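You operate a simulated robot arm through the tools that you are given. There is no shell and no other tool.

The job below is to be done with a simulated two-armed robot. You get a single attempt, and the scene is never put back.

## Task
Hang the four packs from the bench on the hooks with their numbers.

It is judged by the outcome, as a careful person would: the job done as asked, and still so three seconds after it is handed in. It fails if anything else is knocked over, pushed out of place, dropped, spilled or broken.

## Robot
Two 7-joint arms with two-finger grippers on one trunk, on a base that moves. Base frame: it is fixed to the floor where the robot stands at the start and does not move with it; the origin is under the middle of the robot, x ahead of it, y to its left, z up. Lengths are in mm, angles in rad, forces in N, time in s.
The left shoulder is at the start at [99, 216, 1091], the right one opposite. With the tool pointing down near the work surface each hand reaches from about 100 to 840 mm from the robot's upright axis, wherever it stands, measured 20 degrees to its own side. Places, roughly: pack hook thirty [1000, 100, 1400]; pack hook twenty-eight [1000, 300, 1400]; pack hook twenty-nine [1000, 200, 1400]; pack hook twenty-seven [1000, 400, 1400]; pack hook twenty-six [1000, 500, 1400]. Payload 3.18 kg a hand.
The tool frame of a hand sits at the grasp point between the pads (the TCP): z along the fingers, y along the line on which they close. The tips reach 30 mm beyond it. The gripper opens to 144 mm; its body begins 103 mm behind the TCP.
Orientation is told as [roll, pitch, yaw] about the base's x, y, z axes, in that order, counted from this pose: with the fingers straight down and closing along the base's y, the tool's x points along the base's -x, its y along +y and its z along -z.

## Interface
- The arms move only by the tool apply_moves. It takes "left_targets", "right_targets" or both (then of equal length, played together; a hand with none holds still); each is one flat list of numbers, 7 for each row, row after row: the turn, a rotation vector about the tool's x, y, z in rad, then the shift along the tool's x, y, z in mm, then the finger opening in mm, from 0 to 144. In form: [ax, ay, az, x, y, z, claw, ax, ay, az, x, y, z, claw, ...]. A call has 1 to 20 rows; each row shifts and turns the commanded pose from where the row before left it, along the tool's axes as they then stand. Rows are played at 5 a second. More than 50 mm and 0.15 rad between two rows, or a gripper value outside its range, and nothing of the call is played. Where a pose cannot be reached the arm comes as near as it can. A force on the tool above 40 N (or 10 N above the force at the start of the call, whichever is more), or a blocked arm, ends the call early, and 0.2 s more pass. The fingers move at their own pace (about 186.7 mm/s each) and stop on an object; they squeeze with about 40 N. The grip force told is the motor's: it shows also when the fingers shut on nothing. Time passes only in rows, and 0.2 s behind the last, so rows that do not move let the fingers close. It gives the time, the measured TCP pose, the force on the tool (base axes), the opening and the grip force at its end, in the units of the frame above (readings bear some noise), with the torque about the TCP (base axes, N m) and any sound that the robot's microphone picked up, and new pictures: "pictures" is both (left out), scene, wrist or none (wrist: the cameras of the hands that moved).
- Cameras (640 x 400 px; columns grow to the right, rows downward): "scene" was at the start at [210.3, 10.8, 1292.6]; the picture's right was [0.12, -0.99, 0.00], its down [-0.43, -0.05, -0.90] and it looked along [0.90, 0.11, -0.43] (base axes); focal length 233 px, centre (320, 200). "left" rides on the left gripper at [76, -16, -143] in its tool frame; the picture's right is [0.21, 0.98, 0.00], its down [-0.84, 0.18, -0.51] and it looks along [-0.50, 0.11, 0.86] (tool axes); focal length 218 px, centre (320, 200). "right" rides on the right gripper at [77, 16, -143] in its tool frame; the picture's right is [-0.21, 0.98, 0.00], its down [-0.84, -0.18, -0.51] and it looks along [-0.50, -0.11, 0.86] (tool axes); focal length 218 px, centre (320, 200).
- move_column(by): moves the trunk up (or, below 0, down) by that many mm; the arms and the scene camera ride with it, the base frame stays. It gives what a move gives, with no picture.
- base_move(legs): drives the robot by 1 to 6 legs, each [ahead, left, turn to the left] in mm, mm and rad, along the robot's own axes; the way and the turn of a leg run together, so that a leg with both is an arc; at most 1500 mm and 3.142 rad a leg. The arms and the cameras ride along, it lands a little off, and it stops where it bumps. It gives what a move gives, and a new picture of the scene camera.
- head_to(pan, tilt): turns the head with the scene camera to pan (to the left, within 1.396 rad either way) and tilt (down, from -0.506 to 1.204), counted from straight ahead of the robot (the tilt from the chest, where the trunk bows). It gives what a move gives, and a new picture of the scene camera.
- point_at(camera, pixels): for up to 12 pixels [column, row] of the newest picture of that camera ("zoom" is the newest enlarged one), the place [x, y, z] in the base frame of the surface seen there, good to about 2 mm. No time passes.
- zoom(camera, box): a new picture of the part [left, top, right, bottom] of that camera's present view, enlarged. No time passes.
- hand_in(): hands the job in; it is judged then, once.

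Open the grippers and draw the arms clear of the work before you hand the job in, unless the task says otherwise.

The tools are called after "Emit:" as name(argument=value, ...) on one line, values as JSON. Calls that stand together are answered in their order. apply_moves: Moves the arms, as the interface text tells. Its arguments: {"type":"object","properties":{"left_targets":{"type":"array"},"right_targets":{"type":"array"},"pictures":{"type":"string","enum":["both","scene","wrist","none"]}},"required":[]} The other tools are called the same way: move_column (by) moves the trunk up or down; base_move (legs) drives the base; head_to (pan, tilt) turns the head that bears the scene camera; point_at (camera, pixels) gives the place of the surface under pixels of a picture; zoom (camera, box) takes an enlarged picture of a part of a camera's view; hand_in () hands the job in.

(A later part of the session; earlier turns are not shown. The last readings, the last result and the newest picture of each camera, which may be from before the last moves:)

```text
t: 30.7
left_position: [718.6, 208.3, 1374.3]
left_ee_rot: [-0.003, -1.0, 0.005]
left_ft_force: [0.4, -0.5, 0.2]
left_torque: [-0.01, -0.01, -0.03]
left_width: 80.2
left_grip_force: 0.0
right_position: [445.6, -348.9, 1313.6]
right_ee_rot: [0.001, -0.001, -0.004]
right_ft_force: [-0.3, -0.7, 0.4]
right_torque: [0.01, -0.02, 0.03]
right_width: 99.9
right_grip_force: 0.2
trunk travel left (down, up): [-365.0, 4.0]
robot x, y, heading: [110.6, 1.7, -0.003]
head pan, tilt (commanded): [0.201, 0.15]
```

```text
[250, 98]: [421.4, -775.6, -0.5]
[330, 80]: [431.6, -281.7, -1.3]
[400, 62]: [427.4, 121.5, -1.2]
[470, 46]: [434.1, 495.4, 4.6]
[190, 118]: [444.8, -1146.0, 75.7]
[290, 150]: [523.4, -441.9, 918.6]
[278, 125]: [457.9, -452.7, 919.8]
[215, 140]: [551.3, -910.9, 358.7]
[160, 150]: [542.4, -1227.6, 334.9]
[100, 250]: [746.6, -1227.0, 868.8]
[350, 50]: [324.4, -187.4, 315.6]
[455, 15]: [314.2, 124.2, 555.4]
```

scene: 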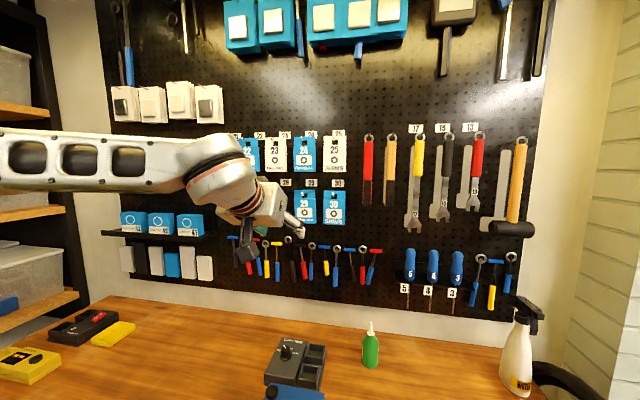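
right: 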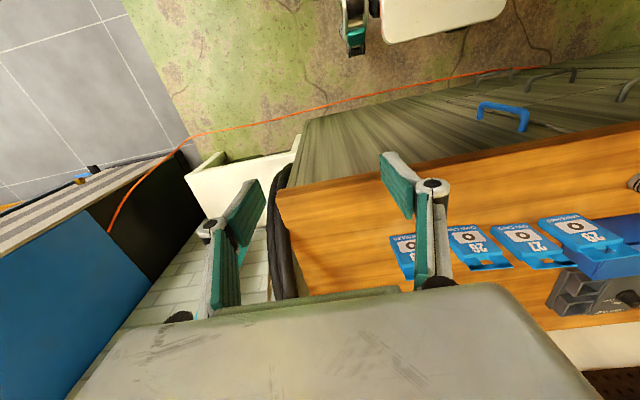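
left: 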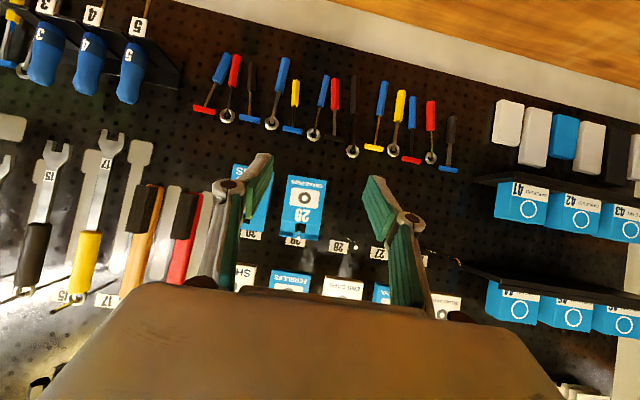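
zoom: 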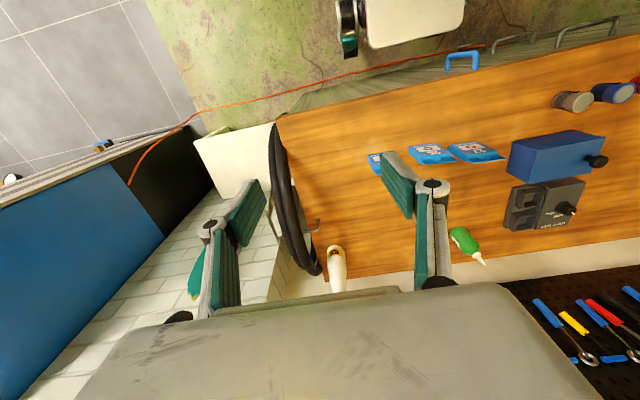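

The cable lies at x≈427 on the floor, beyond where the base goes, and the space to the right is free. I'll drive back 108 mm and right 250 mm to line up the left arm with pack 28.

Emit:
base_move(legs=[[-108, 0, 0], [0, -250, 0]])

Emit:
move_column(by=-190)

Emit:
head_to(pan=-0.1, tilt=0.7)

```text
t: 34.3
left_position: [612.4, -41.9, 1373.7]
left_ee_rot: [-0.002, -1.0, 0.001]
left_ft_force: [-0.1, -0.4, 0.5]
left_torque: [-0.03, -0.02, 0.02]
left_width: 80.2
left_grip_force: 0.0
right_position: [336.5, -597.9, 1314.7]
right_ee_rot: [0.001, -0.001, -0.006]
right_ft_force: [-0.2, -0.5, -0.1]
right_torque: [0.02, -0.01, 0.0]
right_width: 99.9
right_grip_force: 0.1
trunk travel left (down, up): [-365.0, 4.0]
robot x, y, heading: [3.6, -247.6, -0.005]
head pan, tilt (commanded): [0.201, 0.15]
```

scene: 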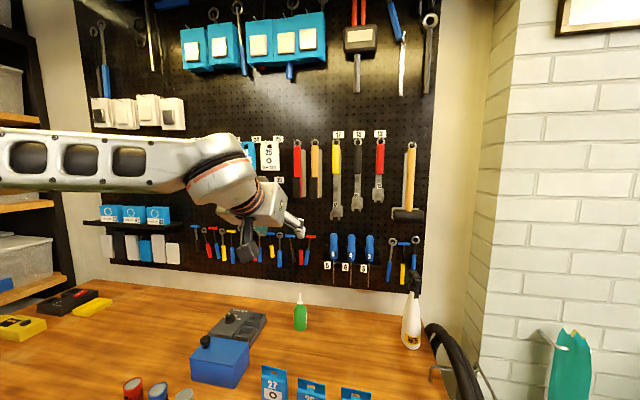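

```text
t: 36.4
left_position: [610.8, -43.1, 1184.4]
left_ee_rot: [-0.004, -1.002, 0.0]
left_ft_force: [-0.4, -0.7, 0.4]
left_torque: [0.01, -0.04, -0.02]
left_width: 80.2
left_grip_force: 0.1
right_position: [335.2, -598.4, 1124.6]
right_ee_rot: [0.0, -0.003, -0.007]
right_ft_force: [0.4, -0.9, 0.0]
right_torque: [0.01, -0.01, -0.05]
right_width: 100.1
right_grip_force: 0.0
trunk travel left (down, up): [-175.0, 194.0]
robot x, y, heading: [-0.6, -250.8, 0.001]
head pan, tilt (commanded): [0.201, 0.15]
```

```text
t: 37.3
left_position: [611.4, -41.1, 1184.5]
left_ee_rot: [-0.002, -1.0, 0.002]
left_ft_force: [0.5, 0.6, 0.4]
left_torque: [0.02, 0.01, 0.0]
left_width: 80.6
left_grip_force: 0.1
right_position: [337.6, -598.3, 1124.3]
right_ee_rot: [-0.001, -0.002, -0.005]
right_ft_force: [-0.7, -1.1, 0.0]
right_torque: [0.02, 0.02, -0.01]
right_width: 100.0
right_grip_force: 0.1
trunk travel left (down, up): [-175.0, 194.0]
robot x, y, heading: [0.2, -252.4, 0.002]
head pan, tilt (commanded): [-0.099, 0.7]
```

scene: 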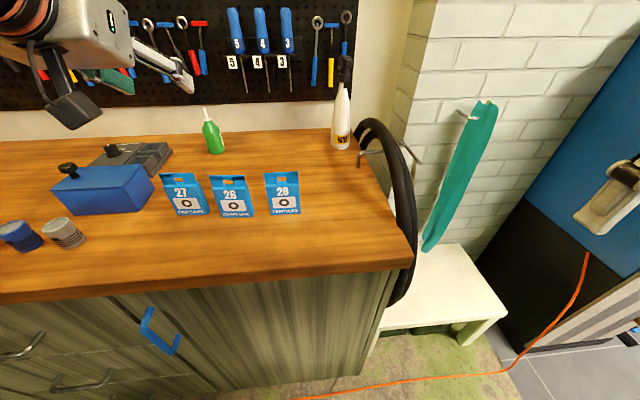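

The remaining packs are at (185,195), (231,197) and (282,193). I'll zoom in and measure packs 28 and 26.

Emit:
zoom(camera="scene", box=[205, 160, 309, 225])

```text
6.15 times, centred on (257, 192) of scene
```

zoom: 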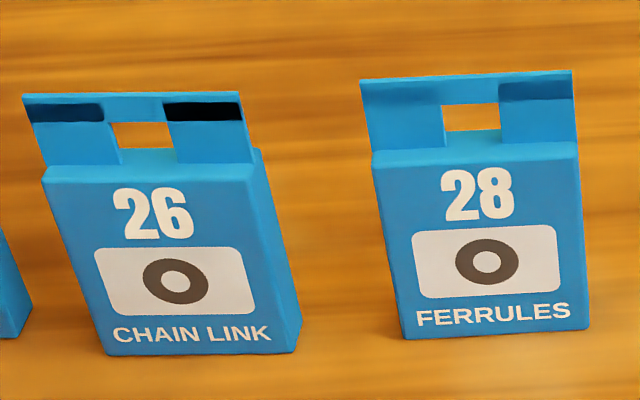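

Emit:
point_at(camera="zoom", pixels=[[376, 165], [577, 155], [405, 330], [585, 322], [390, 220], [580, 220], [370, 90], [570, 82], [485, 260], [436, 110], [505, 110], [470, 98]])

Emit:
point_at(camera="zoom", pixels=[[48, 180], [250, 175], [110, 345], [270, 345], [75, 240], [262, 230], [298, 310], [180, 280], [285, 240], [30, 100], [235, 98], [5, 260]])

```text
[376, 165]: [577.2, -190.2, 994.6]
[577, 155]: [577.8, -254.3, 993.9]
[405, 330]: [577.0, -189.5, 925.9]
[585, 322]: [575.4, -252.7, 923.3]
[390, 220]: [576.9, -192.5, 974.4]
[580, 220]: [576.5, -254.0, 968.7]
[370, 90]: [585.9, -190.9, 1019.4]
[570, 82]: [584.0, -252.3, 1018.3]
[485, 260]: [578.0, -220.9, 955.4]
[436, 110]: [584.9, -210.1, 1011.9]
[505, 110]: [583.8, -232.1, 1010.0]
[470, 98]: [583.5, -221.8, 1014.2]
```

```text
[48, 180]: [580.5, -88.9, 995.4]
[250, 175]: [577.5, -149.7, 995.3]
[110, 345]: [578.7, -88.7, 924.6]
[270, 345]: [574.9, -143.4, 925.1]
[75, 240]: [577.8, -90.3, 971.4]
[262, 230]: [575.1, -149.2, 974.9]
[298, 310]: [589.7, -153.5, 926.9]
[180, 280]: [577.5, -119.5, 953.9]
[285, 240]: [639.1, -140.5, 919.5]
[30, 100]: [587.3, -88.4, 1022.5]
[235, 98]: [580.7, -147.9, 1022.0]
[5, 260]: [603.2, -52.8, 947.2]
```

Pack 28: front x≈577, y from −189.5 to −254.3 (centre −221.8). I'll move the hand over to y=−221.8, back to x≈506, and down to z≈962 with the fingers open 80 mm.

Emit:
apply_moves(left_targets=[0, 0, 0, 0, -45, 0, 80, 0, 0, 0, 0, -45, 0, 80, 0, 0, 0, 0, -45, 0, 80, 0, 0, 0, 0, -45, 0, 80, 0, 0, 0, 18.9, 0, -29.5, 80, 0, 0, 0, 18.9, 0, -29.5, 80, 0, 0, 0, 18.9, 0, -29.5, 80, 0, 0, 0, 37.4, 0, 24, 80, 0, 0, 0, 37.4, 0, 24, 80, 0, 0, 0, 37.4, 0, 24, 80, 0, 0, 0, 37.4, 0, 24, 80, 0, 0, 0, 37.4, 0, 24, 80], pictures="both")

Emit:
zoom(camera="left", box=[170, 40, 470, 227])

```text
t: 39.9
left_position: [506.7, -223.0, 961.4]
left_ee_rot: [-0.004, -0.998, 0.0]
left_ft_force: [-0.1, 0.3, -0.4]
left_torque: [0.01, 0.02, 0.0]
left_width: 79.9
left_grip_force: 0.1
right_position: [337.3, -599.0, 1123.1]
right_ee_rot: [0.0, 0.001, -0.006]
right_ft_force: [0.7, -0.4, -0.8]
right_torque: [0.02, 0.03, -0.02]
right_width: 99.8
right_grip_force: 0.1
trunk travel left (down, up): [-175.0, 194.0]
robot x, y, heading: [1.5, -249.2, -0.0]
head pan, tilt (commanded): [-0.099, 0.7]
```

scene: 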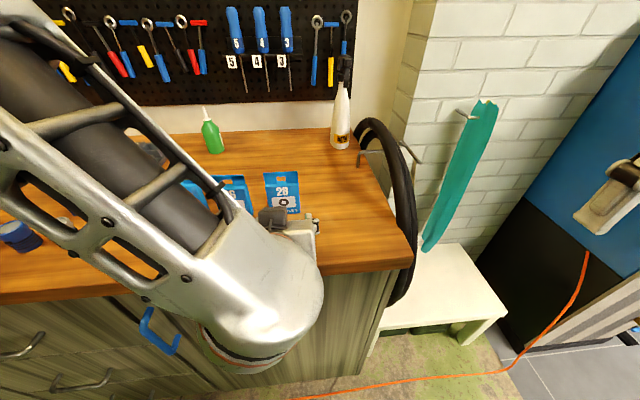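
left: 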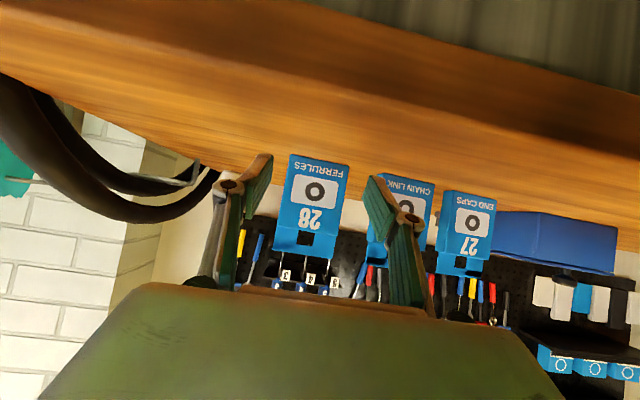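

```text
2.13 times, centred on (320, 134) of left
```

zoom: 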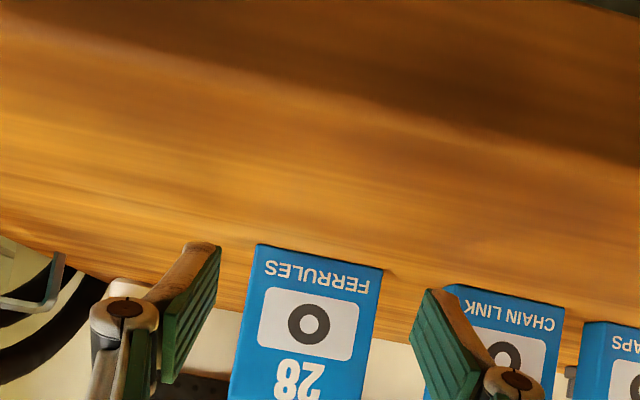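

Pack 28 is centred between the fingers. I'll advance ~62 mm so the pads straddle the body, then check.

Emit:
apply_moves(left_targets=[0, 0, 0, -16.9, 0.8, 26.3, 80, 0, 0, 0, -16.9, 0, 26.3, 80], pictures="wrist")

Emit:
zoom(camera="left", box=[190, 90, 450, 252])

```text
t: 40.5
left_position: [568.5, -221.6, 963.0]
left_ee_rot: [-0.002, -0.997, 0.001]
left_ft_force: [-0.1, 0.0, 0.5]
left_torque: [-0.02, 0.0, -0.01]
left_width: 80.0
left_grip_force: 0.0
right_position: [337.3, -598.2, 1123.6]
right_ee_rot: [0.0, 0.0, -0.005]
right_ft_force: [0.2, -0.4, -0.5]
right_torque: [-0.01, 0.0, -0.01]
right_width: 100.2
right_grip_force: 0.1
trunk travel left (down, up): [-175.0, 194.0]
robot x, y, heading: [-0.9, -250.2, -0.001]
head pan, tilt (commanded): [-0.099, 0.7]
```

left: 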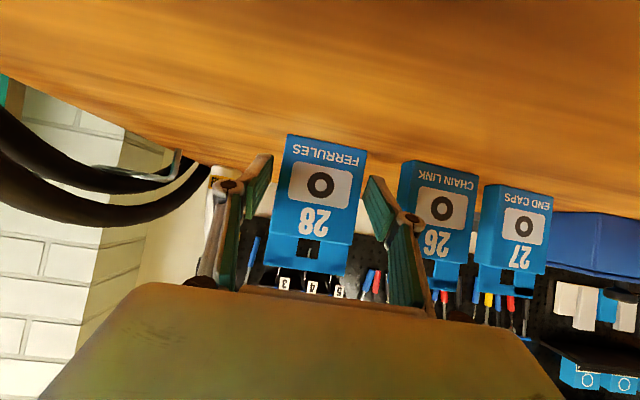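

```text
2.46 times, centred on (320, 171) of left
```

zoom: 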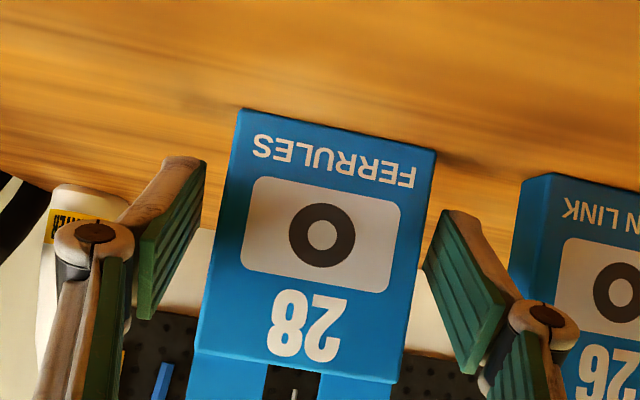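

The pads straddle pack 28 evenly. I'll close on it and lift it by 110 mm.

Emit:
apply_moves(left_targets=[0, 0, 0, 0, 0, 0, 50, 0, 0, 0, 0, 0, 0, 50, 0, 0, 0, 0, 0, 0, 50, 0, 0, 0, -8.4, 0, -5.4, 50, 0, 0, 0, -16.8, 0, -10.8, 50, 0, 0, 0, -33.7, 0, -21.6, 50, 0, 0, 0, -33.7, 0, -21.6, 50], pictures="both")

Emit:
zoom(camera="left", box=[220, 125, 420, 285])

```text
t: 42.1
left_position: [566.4, -218.8, 1072.9]
left_ee_rot: [-0.001, -0.999, 0.001]
left_ft_force: [-1.6, 0.2, -0.9]
left_torque: [0.02, 0.02, 0.0]
left_width: 64.7
left_grip_force: 39.9
right_position: [335.5, -598.3, 1123.9]
right_ee_rot: [0.0, -0.002, -0.006]
right_ft_force: [0.1, 0.2, -0.5]
right_torque: [-0.01, -0.03, 0.0]
right_width: 99.9
right_grip_force: 0.0
trunk travel left (down, up): [-175.0, 194.0]
robot x, y, heading: [-1.5, -245.8, 0.001]
head pan, tilt (commanded): [-0.099, 0.7]
```

scene: 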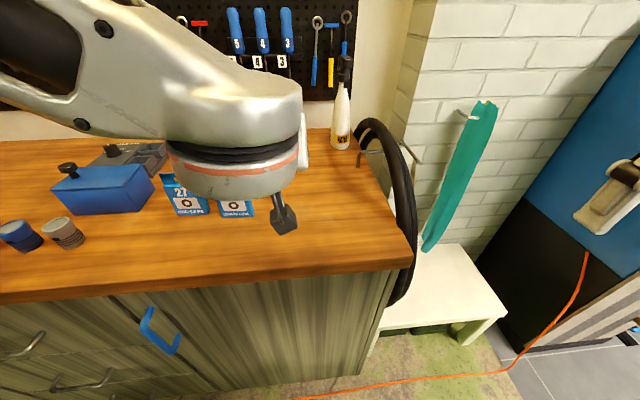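
left: 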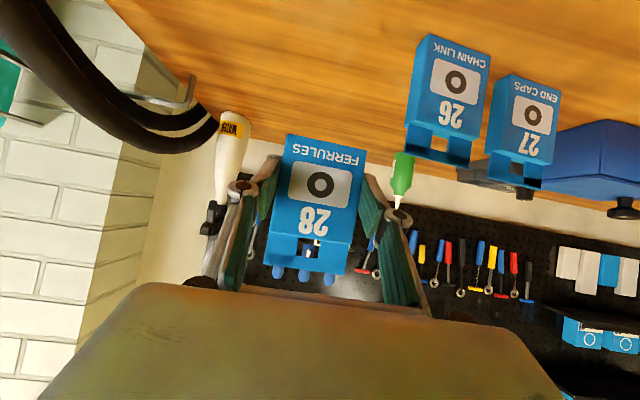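

```text
2.50 times, centred on (320, 205) of left
```

zoom: 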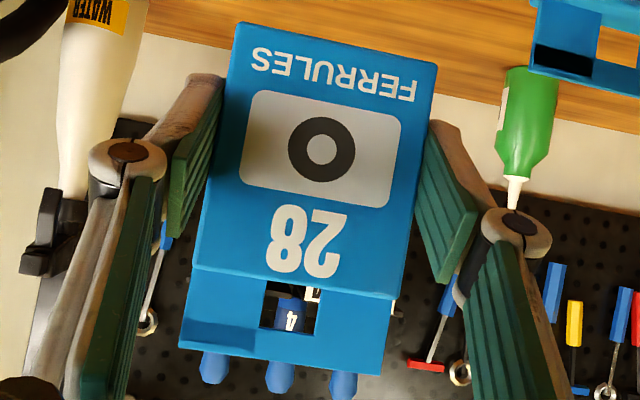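

Pack 28 is held at 64.7 mm. I'll raise the trunk, and look left to check the space before driving.

Emit:
move_column(by=190)

Emit:
head_to(pan=0.6, tilt=0.3)

```text
t: 44.2
left_position: [569.2, -221.5, 1262.2]
left_ee_rot: [-0.001, -0.998, -0.001]
left_ft_force: [0.1, -0.7, -0.3]
left_torque: [-0.02, 0.0, -0.01]
left_width: 64.7
left_grip_force: 40.0
right_position: [337.9, -597.5, 1314.0]
right_ee_rot: [0.001, 0.0, -0.005]
right_ft_force: [-0.2, -0.2, -0.6]
right_torque: [0.04, -0.01, -0.01]
right_width: 100.0
right_grip_force: 0.0
trunk travel left (down, up): [-365.0, 4.0]
robot x, y, heading: [0.0, -250.9, -0.001]
head pan, tilt (commanded): [-0.099, 0.7]
```

```text
t: 45.3
left_position: [569.7, -220.9, 1263.0]
left_ee_rot: [-0.001, -1.001, 0.001]
left_ft_force: [-0.4, 0.0, -0.4]
left_torque: [0.02, 0.01, -0.01]
left_width: 64.8
left_grip_force: 40.2
right_position: [336.6, -598.5, 1314.2]
right_ee_rot: [0.001, -0.001, -0.004]
right_ft_force: [1.2, 0.6, 0.4]
right_torque: [-0.02, 0.02, -0.01]
right_width: 99.8
right_grip_force: 0.0
trunk travel left (down, up): [-365.0, 4.0]
robot x, y, heading: [-0.4, -246.5, -0.0]
head pan, tilt (commanded): [0.6, 0.3]
```

scene: 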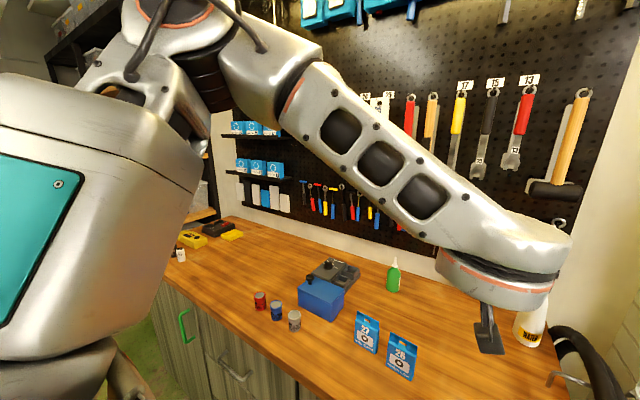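

I'll measure the rack and other left-side items for clearance.

Emit:
point_at(camera="scene", pixels=[[70, 40], [90, 30], [50, 70], [207, 200], [205, 215], [150, 350], [180, 255], [20, 40], [190, 235]])

```text
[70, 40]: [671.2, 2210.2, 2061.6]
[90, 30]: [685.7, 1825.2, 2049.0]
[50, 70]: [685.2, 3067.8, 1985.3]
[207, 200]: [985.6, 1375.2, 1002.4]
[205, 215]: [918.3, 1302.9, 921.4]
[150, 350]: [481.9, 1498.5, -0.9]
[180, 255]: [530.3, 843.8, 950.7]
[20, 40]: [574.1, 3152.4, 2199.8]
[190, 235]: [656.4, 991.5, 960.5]
```

The left side is free (the rack is beyond y≈1350). I'll drive left 370 mm, then 108 mm ahead, carrying the pack at z≈1263.

Emit:
base_move(legs=[[0, 370, 0], [108, 0, 0]])

Emit:
head_to(pan=0.1, tilt=0.15)

```text
t: 49.9
left_position: [676.9, 149.9, 1261.9]
left_ee_rot: [-0.001, -0.998, 0.002]
left_ft_force: [-0.9, -0.8, -0.7]
left_torque: [0.0, 0.0, -0.02]
left_width: 64.8
left_grip_force: 39.7
right_position: [445.7, -226.9, 1313.6]
right_ee_rot: [0.0, -0.001, -0.005]
right_ft_force: [0.7, -0.4, 0.0]
right_torque: [-0.01, 0.0, -0.02]
right_width: 100.0
right_grip_force: 0.0
trunk travel left (down, up): [-365.0, 4.0]
robot x, y, heading: [103.2, 121.8, -0.002]
head pan, tilt (commanded): [0.6, 0.3]
```

scene: 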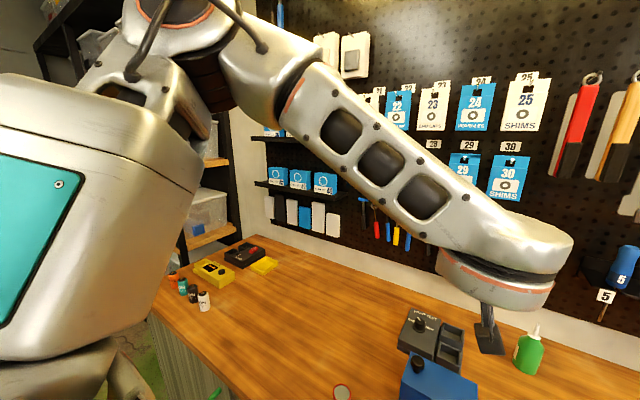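

```text
t: 50.8
left_position: [677.1, 148.7, 1262.2]
left_ee_rot: [-0.002, -0.999, 0.003]
left_ft_force: [-1.0, 0.0, -0.6]
left_torque: [0.03, 0.01, -0.02]
left_width: 65.0
left_grip_force: 39.9
right_position: [445.8, -226.6, 1313.5]
right_ee_rot: [-0.002, -0.001, -0.005]
right_ft_force: [-0.2, 0.0, -1.6]
right_torque: [0.0, -0.02, 0.0]
right_width: 100.0
right_grip_force: 0.0
trunk travel left (down, up): [-365.0, 4.0]
robot x, y, heading: [108.7, 123.2, 0.0]
head pan, tilt (commanded): [0.099, 0.15]
```

scene: 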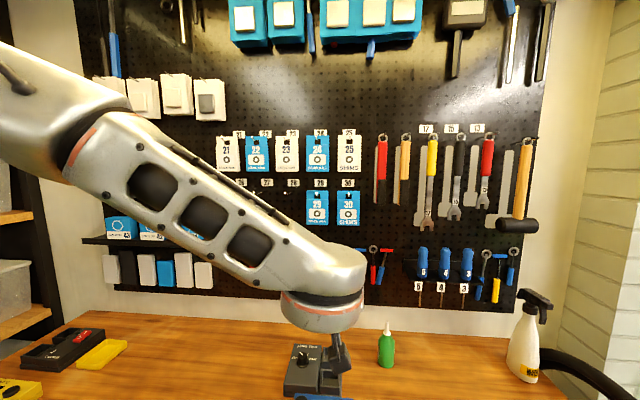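

Now I'll raise the pack by 133 mm, shift left by 149 mm to hook 28 (y≈298), tilt it 0.3 rad, and advance to about 55 mm before the tip.

Emit:
apply_moves(left_targets=[0, 0, 0, -37.3, 0, -23.9, 50, 0, 0, 0, -37.3, 0, -23.9, 50, 0, 0, 0, -37.3, 0, -23.9, 50, 0, 0, 0, 0, 37.25, 0, 50, 0, 0, 0, 0, 37.25, 0, 50, 0, 0, 0, 0, 37.25, 0, 50, 0, 0, 0, 0, 37.25, 0, 50, 0, 0.15, 0, 0, 0, 0, 50, 0, 0.15, 0, 0, 0, 0, 50, 0, 0, 0, -34.2, 0, 28.8, 50, 0, 0, 0, -34.2, 0, 28.8, 50, 0, 0, 0, -34.2, 0, 28.8, 50], pictures="both")

Emit:
zoom(camera="left", box=[250, 205, 394, 295])

```text
t: 53.4
left_position: [814.7, 297.0, 1394.3]
left_ee_rot: [0.002, -0.697, 0.001]
left_ft_force: [0.6, 0.0, -0.2]
left_torque: [0.04, 0.02, 0.01]
left_width: 64.9
left_grip_force: 39.8
right_position: [447.6, -227.5, 1313.4]
right_ee_rot: [0.0, -0.001, -0.006]
right_ft_force: [-0.7, 0.1, 0.6]
right_torque: [0.05, 0.04, -0.02]
right_width: 99.5
right_grip_force: 0.0
trunk travel left (down, up): [-365.0, 4.0]
robot x, y, heading: [108.1, 119.1, 0.002]
head pan, tilt (commanded): [0.099, 0.15]
```

scene: 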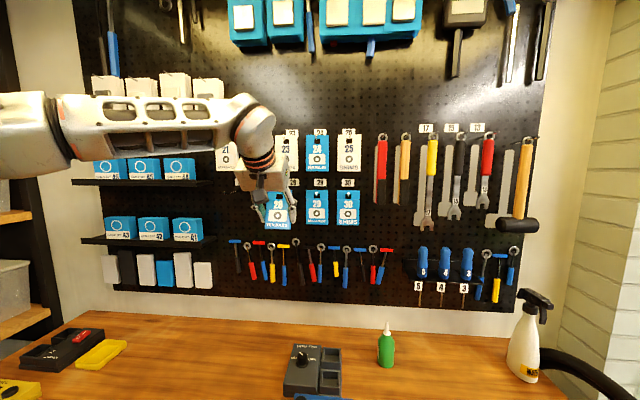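
left: 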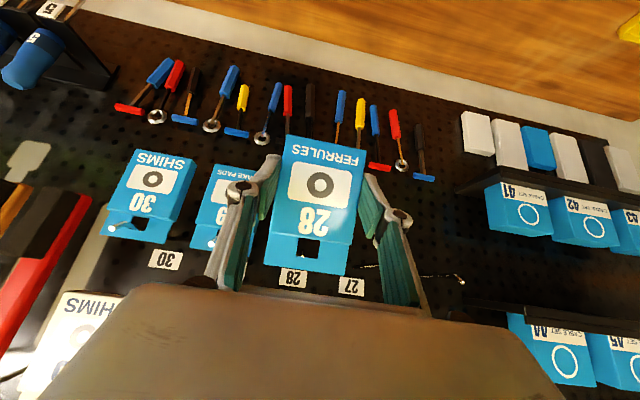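

```text
4.44 times, centred on (322, 250) of left
```

zoom: 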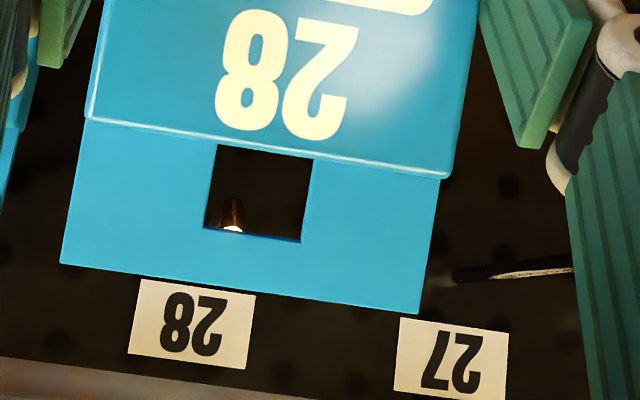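

The hook 28 tip is already visible in the slot at (233,228). I'll measure the tip and slot.

Emit:
point_at(camera="zoom", pixels=[[203, 190], [316, 205], [255, 242], [222, 236], [290, 246], [232, 228], [232, 215], [90, 130], [425, 190], [265, 270], [100, 112], [435, 170]])

```text
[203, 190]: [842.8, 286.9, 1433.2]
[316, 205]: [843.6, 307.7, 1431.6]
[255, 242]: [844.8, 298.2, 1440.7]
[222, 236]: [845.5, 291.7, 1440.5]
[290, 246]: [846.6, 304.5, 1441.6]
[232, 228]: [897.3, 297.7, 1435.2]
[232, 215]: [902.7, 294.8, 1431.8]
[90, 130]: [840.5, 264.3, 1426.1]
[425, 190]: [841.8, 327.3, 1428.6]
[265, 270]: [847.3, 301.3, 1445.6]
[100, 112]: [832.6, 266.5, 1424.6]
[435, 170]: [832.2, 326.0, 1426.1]
```

The slot centre is at [843, 297.0, 1432.9] and the tip at [899.7, ~297.3, 1436], nicely aligned. I'll advance 40 mm with a 2 mm rise, and check again before pushing through.

Emit:
apply_moves(left_targets=[0, 0, 0, -15.9, 0.4, 12.1, 50, 0, 0, 0, -15.9, 0, 12.1, 50], pictures="wrist")

Emit:
zoom(camera="left", box=[270, 215, 366, 275])

```text
t: 54.0
left_position: [852.2, 298.8, 1397.5]
left_ee_rot: [-0.004, -0.699, 0.001]
left_ft_force: [0.1, -0.1, 0.1]
left_torque: [0.0, 0.02, -0.02]
left_width: 65.0
left_grip_force: 40.3
right_position: [446.6, -226.6, 1314.2]
right_ee_rot: [-0.002, -0.003, -0.005]
right_ft_force: [0.9, 0.4, -0.2]
right_torque: [0.03, 0.0, -0.02]
right_width: 99.9
right_grip_force: 0.0
trunk travel left (down, up): [-365.0, 4.0]
robot x, y, heading: [109.4, 122.7, -0.002]
head pan, tilt (commanded): [0.099, 0.15]
```

left: 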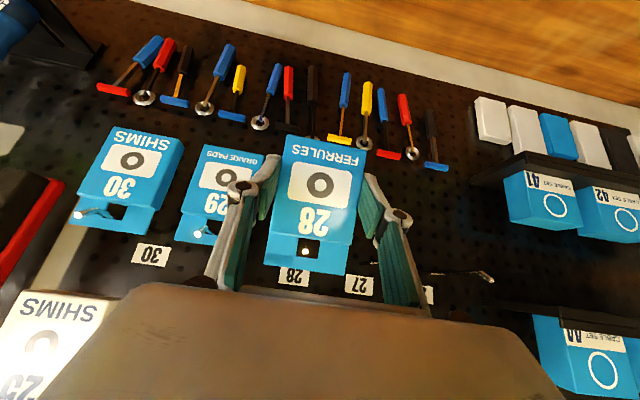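

```text
6.67 times, centred on (318, 245) of left
```

zoom: 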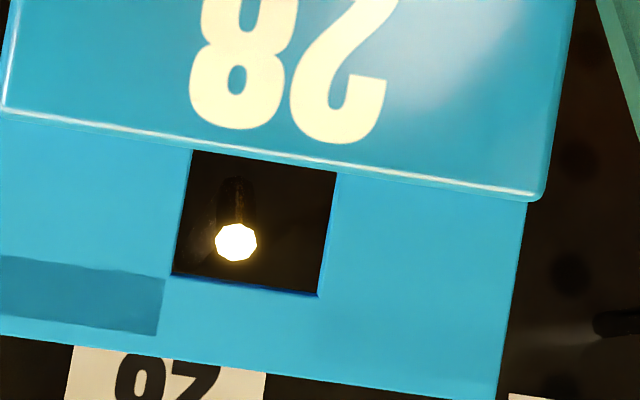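

The tip is well inside the slot at (236,241). I'll push the slot over the tip and follow the stub down, as with pack 29.

Emit:
apply_moves(left_targets=[0, 0, 0, -6.1, -0.5, 5.6, 50, 0, 0, 0, -6.1, 0, 5.6, 50, 0, 0, 0, -0.98, 0, 4.74, 50, 0, 0, 0, -0.98, 0, 4.74, 50, 0, 0, 0, -0.98, 0, 4.74, 50], pictures="wrist")

Emit:
zoom(camera="left", box=[270, 215, 366, 275])

```text
t: 55.2
left_position: [880.0, 299.9, 1386.0]
left_ee_rot: [-0.001, -0.699, 0.001]
left_ft_force: [0.1, 0.2, -0.4]
left_torque: [0.0, 0.03, -0.02]
left_width: 64.8
left_grip_force: 39.9
right_position: [445.8, -227.4, 1314.5]
right_ee_rot: [-0.001, -0.002, -0.006]
right_ft_force: [0.6, -0.2, -0.7]
right_torque: [-0.01, 0.0, 0.01]
right_width: 99.9
right_grip_force: 0.0
trunk travel left (down, up): [-365.0, 4.0]
robot x, y, heading: [110.2, 122.3, -0.006]
head pan, tilt (commanded): [0.099, 0.15]
```

left: 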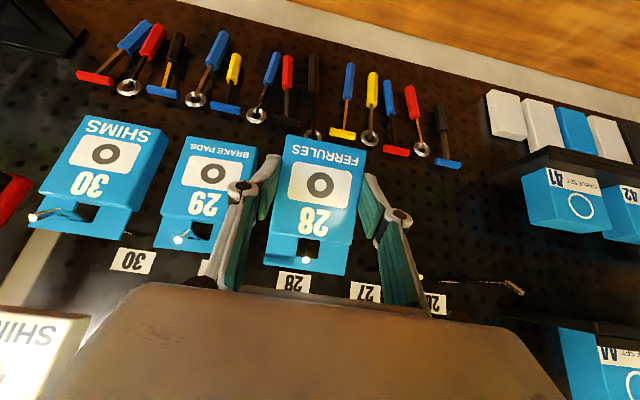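

```text
6.67 times, centred on (318, 245) of left
```

zoom: 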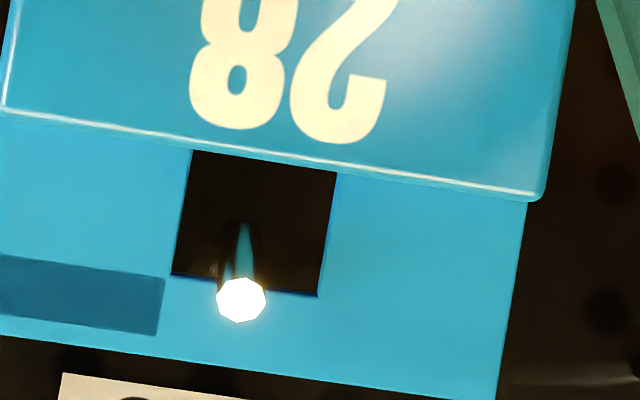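

The hook's tip is through the slot. I'll advance along the wire and turn the pack upright.

Emit:
apply_moves(left_targets=[0, 0, 0, -8.5, 0, 8.5, 50, 0, 0, 0, -2.84, 0, 5.0, 50, 0, -0.15, 0, 0, 0, 0, 50, 0, 0, 0, -4.5, 0, 10.4, 50, 0, -0.15, 0, 0, 0, 0, 50, 0, 0, 0, -1.66, 0, 5.35, 50], pictures="both")

Emit:
zoom(camera="left", box=[270, 215, 366, 275])

Emit:
zoom(camera="scene", box=[210, 120, 370, 240])

```text
t: 56.6
left_position: [914.1, 297.8, 1377.1]
left_ee_rot: [-0.001, -1.0, -0.001]
left_ft_force: [0.5, -0.9, -1.3]
left_torque: [0.02, 0.04, 0.05]
left_width: 64.7
left_grip_force: 40.6
right_position: [446.1, -227.5, 1313.1]
right_ee_rot: [-0.001, -0.001, -0.006]
right_ft_force: [0.6, -1.1, 0.0]
right_torque: [-0.01, 0.02, -0.02]
right_width: 99.9
right_grip_force: 0.0
trunk travel left (down, up): [-365.0, 4.0]
robot x, y, heading: [105.2, 122.3, -0.005]
head pan, tilt (commanded): [0.099, 0.15]
```

scene: 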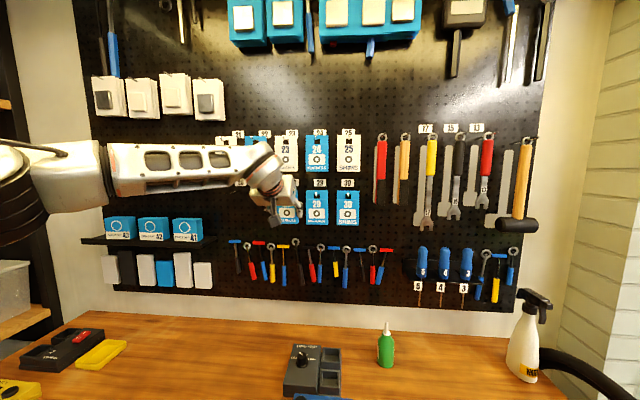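
left: 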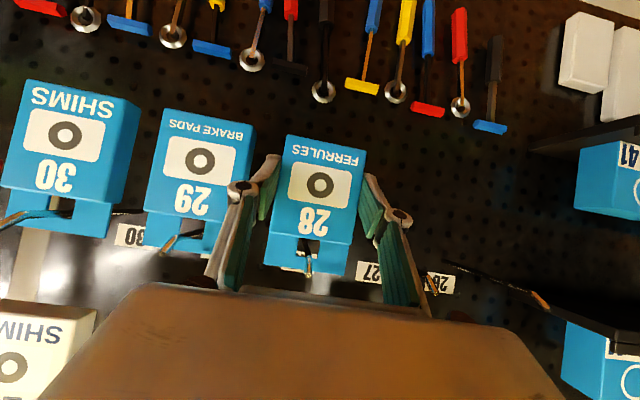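

```text
6.67 times, centred on (318, 245) of left
```

zoom: 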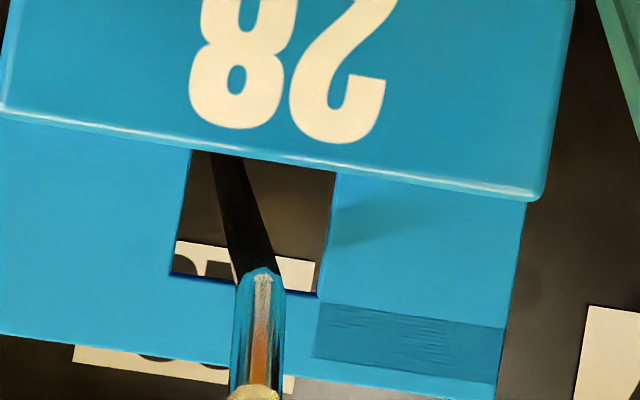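

```text
3.33 times, centred on (290, 180) of scene
```

zoom: 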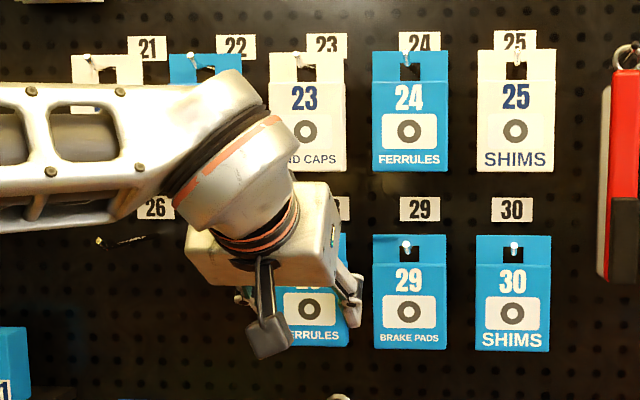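

Pack 28 sits around the wire. I'll lower it until the slot rests on the wire.

Emit:
apply_moves(left_targets=[0, 0, 0, 2.1, 0, 1.35, 50, 0, 0, 0, 2.1, 0, 1.35, 50], pictures="none")

```text
t: 57.2
left_position: [912.4, 300.5, 1376.7]
left_ee_rot: [-0.004, -1.005, 0.004]
left_ft_force: [0.9, 0.6, 10.7]
left_torque: [-0.04, -0.12, 0.01]
left_width: 64.9
left_grip_force: 40.4
right_position: [443.8, -227.5, 1314.9]
right_ee_rot: [0.0, -0.003, -0.005]
right_ft_force: [-0.9, -0.2, -0.6]
right_torque: [0.0, -0.01, 0.01]
right_width: 100.1
right_grip_force: 0.1
trunk travel left (down, up): [-365.0, 4.0]
robot x, y, heading: [107.2, 122.2, -0.002]
head pan, tilt (commanded): [0.099, 0.15]
```

The 10.7 N upward force shows the slot rests on the wire. I'll relieve slightly and open to 72 mm.

Emit:
apply_moves(left_targets=[0, 0, 0, -1.0, 0, -0.65, 50, 0, 0, 0, 0, 0, 0, 72, 0, 0, 0, 0, 0, 0, 72, 0, 0, 0, 0, 0, 0, 72], pictures="wrist")

Emit:
zoom(camera="left", box=[220, 135, 420, 285])

```text
t: 58.2
left_position: [913.1, 297.7, 1374.5]
left_ee_rot: [-0.002, -0.998, 0.002]
left_ft_force: [-0.3, 0.1, -0.4]
left_torque: [-0.01, 0.01, -0.01]
left_width: 72.1
left_grip_force: 0.0
right_position: [445.8, -226.7, 1314.2]
right_ee_rot: [0.0, -0.003, -0.005]
right_ft_force: [0.1, -0.1, -0.4]
right_torque: [-0.03, 0.04, 0.05]
right_width: 100.0
right_grip_force: 0.1
trunk travel left (down, up): [-365.0, 4.0]
robot x, y, heading: [107.9, 120.1, -0.003]
head pan, tilt (commanded): [0.099, 0.15]
```

left: 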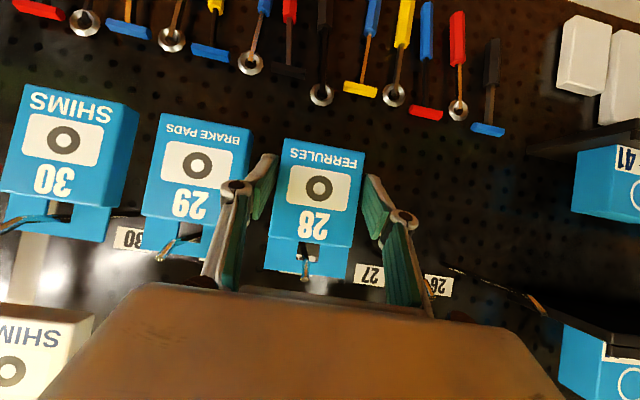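

```text
2.67 times, centred on (320, 210) of left
```

zoom: 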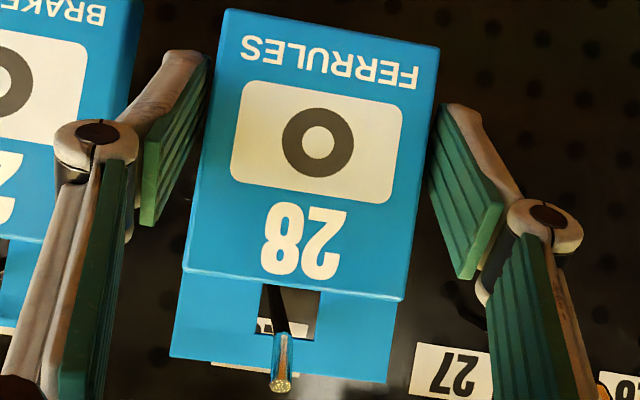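

Pack 28 hangs free between the pads. I'll withdraw straight back.

Emit:
apply_moves(left_targets=[0, 0, 0, 5.4, 0, -8.4, 72, 0, 0, 0, 10.8, 0, -16.8, 72, 0, 0, 0, 21.6, 0, -33.7, 72, 0, 0, 0, 21.6, 0, -33.7, 80, 0, 0, 0, 21.6, 0, -33.7, 80, 0, 0, 0, 21.6, 0, -33.7, 80], pictures="both")

Emit:
zoom(camera="left", box=[150, 125, 450, 312])

Emit:
zoom(camera="scene", box=[210, 120, 370, 240])

```text
t: 59.6
left_position: [718.8, 299.0, 1376.1]
left_ee_rot: [-0.003, -1.0, 0.004]
left_ft_force: [-0.7, 0.8, -0.2]
left_torque: [0.0, -0.01, -0.01]
left_width: 80.2
left_grip_force: 0.0
right_position: [445.0, -226.3, 1313.2]
right_ee_rot: [0.001, -0.004, -0.006]
right_ft_force: [0.1, -0.1, 0.0]
right_torque: [0.0, 0.0, 0.0]
right_width: 99.8
right_grip_force: 0.0
trunk travel left (down, up): [-365.0, 4.0]
robot x, y, heading: [107.8, 123.5, -0.006]
head pan, tilt (commanded): [0.099, 0.15]
```

scene: 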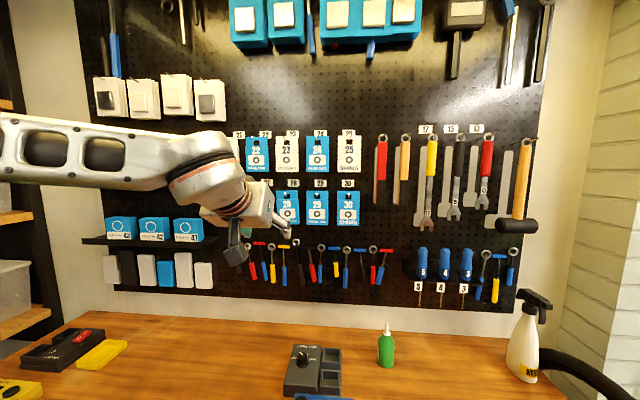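
left: 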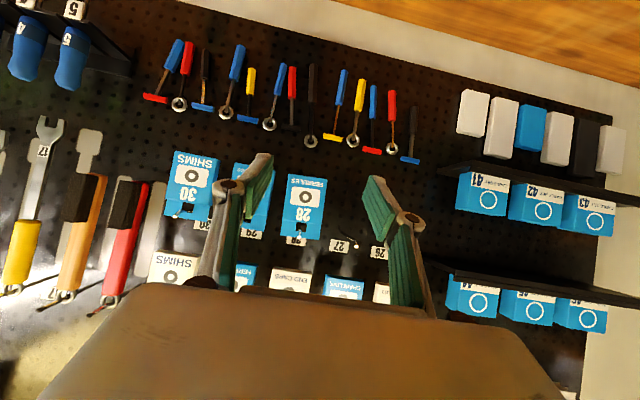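

```text
2.13 times, centred on (300, 218) of left
```

zoom: 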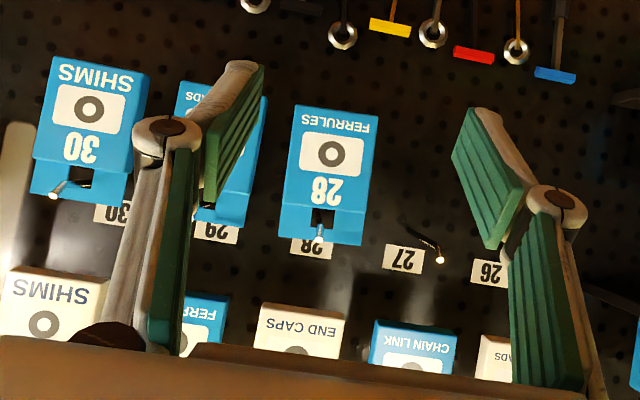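

```text
3.33 times, centred on (290, 180) of scene
```

zoom: 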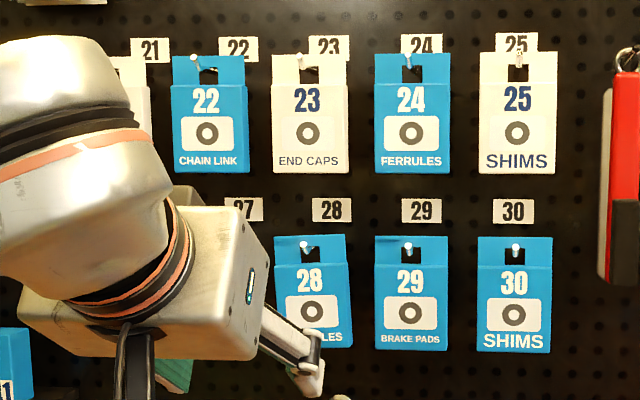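

Pack 28 hangs straight on hook 28. Now for pack 27: I'll drive back 108 mm and right 221 mm, and lower the trunk.

Emit:
base_move(legs=[[-108, 0, 0], [0, -221, 0]])

Emit:
move_column(by=-190)

Emit:
head_to(pan=-0.1, tilt=0.65)

```text
t: 63.0
left_position: [611.9, 75.3, 1375.8]
left_ee_rot: [-0.002, -1.0, 0.003]
left_ft_force: [0.1, -0.4, 0.1]
left_torque: [0.03, 0.0, 0.04]
left_width: 80.0
left_grip_force: 0.1
right_position: [337.0, -450.5, 1314.2]
right_ee_rot: [-0.001, 0.0, -0.006]
right_ft_force: [0.4, 0.0, -0.3]
right_torque: [0.01, 0.03, -0.01]
right_width: 100.2
right_grip_force: 0.0
trunk travel left (down, up): [-365.0, 4.0]
robot x, y, heading: [-0.2, -100.7, -0.004]
head pan, tilt (commanded): [0.099, 0.15]
```

scene: 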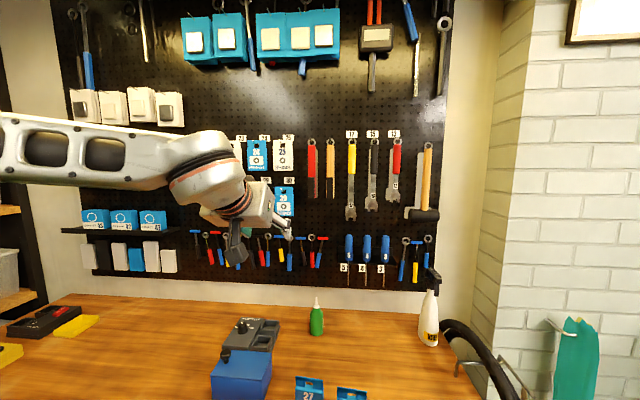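

```text
t: 65.1
left_position: [611.8, 74.8, 1187.3]
left_ee_rot: [-0.004, -1.003, 0.001]
left_ft_force: [-0.5, 0.5, -0.4]
left_torque: [0.0, 0.02, 0.0]
left_width: 80.0
left_grip_force: 0.1
right_position: [334.7, -449.5, 1125.1]
right_ee_rot: [0.001, -0.005, -0.006]
right_ft_force: [-0.4, -0.3, 0.6]
right_torque: [0.05, -0.01, 0.0]
right_width: 99.8
right_grip_force: 0.0
trunk travel left (down, up): [-175.0, 194.0]
robot x, y, heading: [1.1, -103.1, 0.001]
head pan, tilt (commanded): [0.099, 0.15]
```

```text
t: 66.0
left_position: [611.4, 75.7, 1185.2]
left_ee_rot: [-0.005, -1.0, 0.001]
left_ft_force: [-0.5, -0.8, 0.2]
left_torque: [0.03, -0.02, -0.01]
left_width: 80.1
left_grip_force: 0.1
right_position: [336.3, -450.0, 1124.5]
right_ee_rot: [0.002, -0.002, -0.005]
right_ft_force: [0.7, 0.6, 0.1]
right_torque: [-0.02, 0.01, -0.03]
right_width: 99.8
right_grip_force: 0.0
trunk travel left (down, up): [-175.0, 194.0]
robot x, y, heading: [0.8, -102.7, -0.003]
head pan, tilt (commanded): [-0.099, 0.649]
```

scene: 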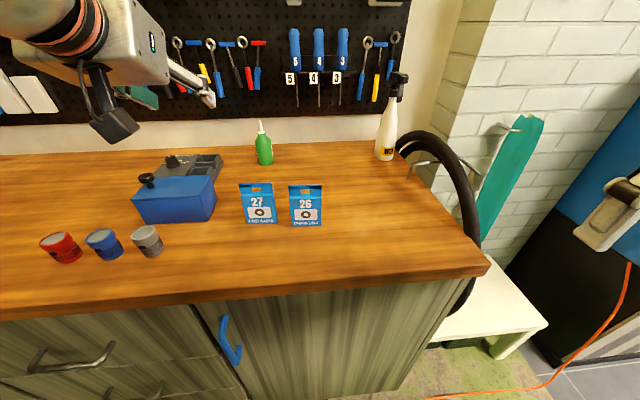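

Packs 27 (257,205) and 26 (306,206) remain. I'll zoom in on pack 27 and measure it.

Emit:
zoom(camera="scene", box=[230, 175, 334, 240])

Emit:
point_at(camera="scene", pixels=[[243, 200], [274, 199], [246, 220], [274, 220], [258, 212], [241, 186], [271, 186], [291, 202], [320, 202], [293, 222], [320, 222], [306, 213]])

```text
6.15 times, centred on (282, 208) of scene
```

zoom: 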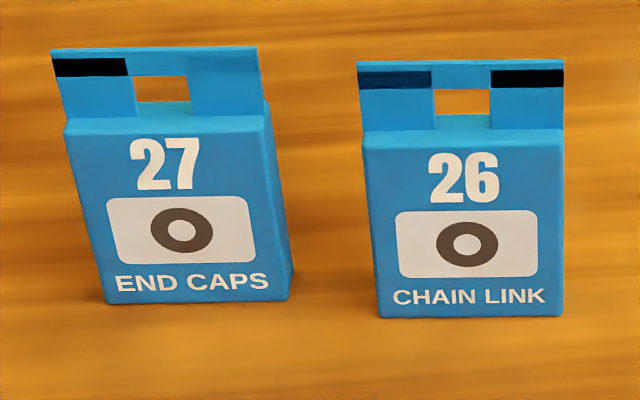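

```text
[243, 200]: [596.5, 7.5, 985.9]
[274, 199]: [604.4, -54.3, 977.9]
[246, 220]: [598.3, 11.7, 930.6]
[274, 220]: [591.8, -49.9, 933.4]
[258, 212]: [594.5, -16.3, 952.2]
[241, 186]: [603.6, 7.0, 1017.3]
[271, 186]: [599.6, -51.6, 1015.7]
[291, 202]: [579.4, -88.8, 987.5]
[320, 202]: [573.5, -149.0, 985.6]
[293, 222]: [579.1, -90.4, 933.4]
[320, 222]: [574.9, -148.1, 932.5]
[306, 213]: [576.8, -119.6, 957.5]
```

I'll refine the side edges and yaw of packs 27 and 26 using the zoomed picture.

Emit:
point_at(camera="zoom", pixels=[[72, 150], [262, 145], [105, 290], [285, 285], [90, 220], [272, 215], [370, 160], [557, 160], [382, 300], [557, 300], [376, 230], [557, 230]])

```text
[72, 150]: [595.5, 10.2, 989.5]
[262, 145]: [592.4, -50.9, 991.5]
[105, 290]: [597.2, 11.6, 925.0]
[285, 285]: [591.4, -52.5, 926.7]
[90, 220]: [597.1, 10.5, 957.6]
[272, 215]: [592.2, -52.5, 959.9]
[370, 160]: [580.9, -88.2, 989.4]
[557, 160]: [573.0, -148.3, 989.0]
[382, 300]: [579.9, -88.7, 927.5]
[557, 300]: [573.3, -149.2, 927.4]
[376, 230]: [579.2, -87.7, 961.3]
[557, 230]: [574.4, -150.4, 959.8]
```

Pack 27 is yawed about −0.073 rad, centred at y≈−20.8 with front x≈594. I'll go to its lane, yaw the gripper to match, lower to z≈962 in front, and check.

Emit:
apply_moves(left_targets=[0, 0, 0, 0, -44.9, 0, 76, 0, 0, 0, 0, -44.9, 0, 76, 0, 0, 0, 18.9, 0, -29.5, 76, 0, 0, 0, 18.9, 0, -29.5, 76, 0, 0, 0, 18.9, 0, -29.5, 76, 0.0614, 0, 0.0394, 0, 0, 0, 76, 0, 0, 0, 37.7, 0, 24.2, 76, 0, 0, 0, 37.7, 0, 24.2, 76, 0, 0, 0, 37.7, 0, 24.2, 76, 0, 0, 0, 37.7, 0, 24.2, 76, 0, 0, 0, 37.7, 0, 24.2, 76], pictures="wrist")

Emit:
zoom(camera="left", box=[170, 80, 470, 267])

```text
t: 68.4
left_position: [513.0, -18.1, 961.8]
left_ee_rot: [0.0, -0.996, -0.072]
left_ft_force: [-0.1, -0.1, 0.1]
left_torque: [-0.01, 0.02, 0.02]
left_width: 76.3
left_grip_force: 0.0
left hand out of reach, approached as far as the arm can: row 10, 11
right_position: [336.8, -449.9, 1123.8]
right_ee_rot: [0.001, -0.001, -0.005]
right_ft_force: [0.5, 0.1, -0.2]
right_torque: [0.0, 0.0, 0.0]
right_width: 99.8
right_grip_force: 0.0
trunk travel left (down, up): [-175.0, 194.0]
robot x, y, heading: [-0.7, -103.4, -0.004]
head pan, tilt (commanded): [-0.099, 0.649]
```

left: 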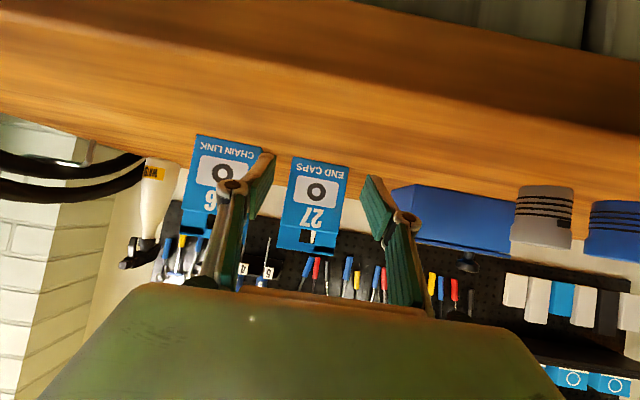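

```text
2.13 times, centred on (320, 174) of left
```

zoom: 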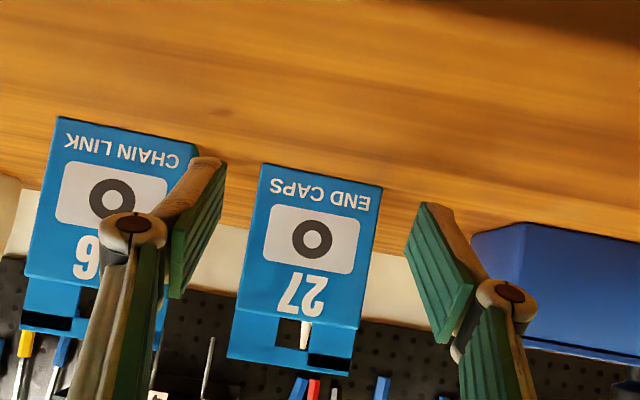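

The arm landed at [513,−18,962] with yaw −0.072. I'll advance 74 mm with a 3.2 mm shift left and check.

Emit:
apply_moves(left_targets=[0, 0, 0, -19.9, 1.6, 31, 76, 0, 0, 0, -19.9, 1.6, 31, 76], pictures="wrist")

Emit:
zoom(camera="left", box=[190, 90, 450, 252])

```text
t: 69.0
left_position: [585.0, -21.2, 961.8]
left_ee_rot: [-0.003, -0.998, -0.071]
left_ft_force: [0.7, -0.2, 0.2]
left_torque: [0.03, 0.0, -0.03]
left_width: 76.3
left_grip_force: 0.1
right_position: [336.9, -449.9, 1123.9]
right_ee_rot: [-0.001, -0.001, -0.005]
right_ft_force: [-0.8, -0.7, -0.9]
right_torque: [0.0, -0.04, 0.03]
right_width: 100.1
right_grip_force: 0.2
trunk travel left (down, up): [-175.0, 194.0]
robot x, y, heading: [-3.8, -97.7, -0.002]
head pan, tilt (commanded): [-0.099, 0.649]
```

left: 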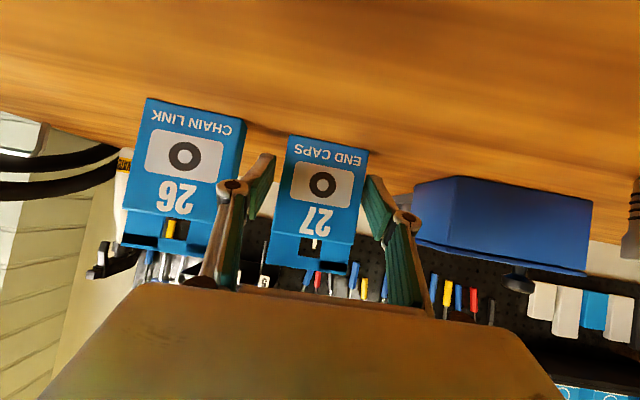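

```text
2.46 times, centred on (320, 171) of left
```

zoom: 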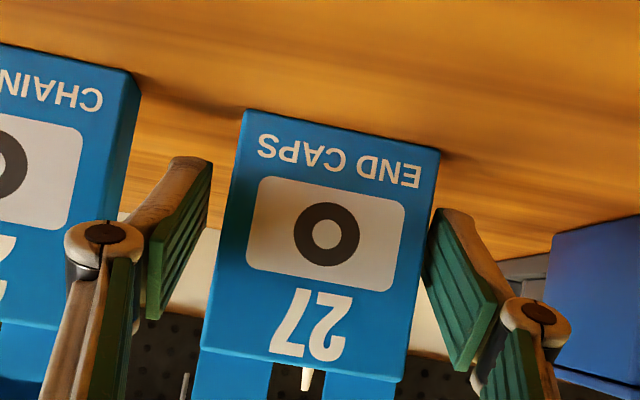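

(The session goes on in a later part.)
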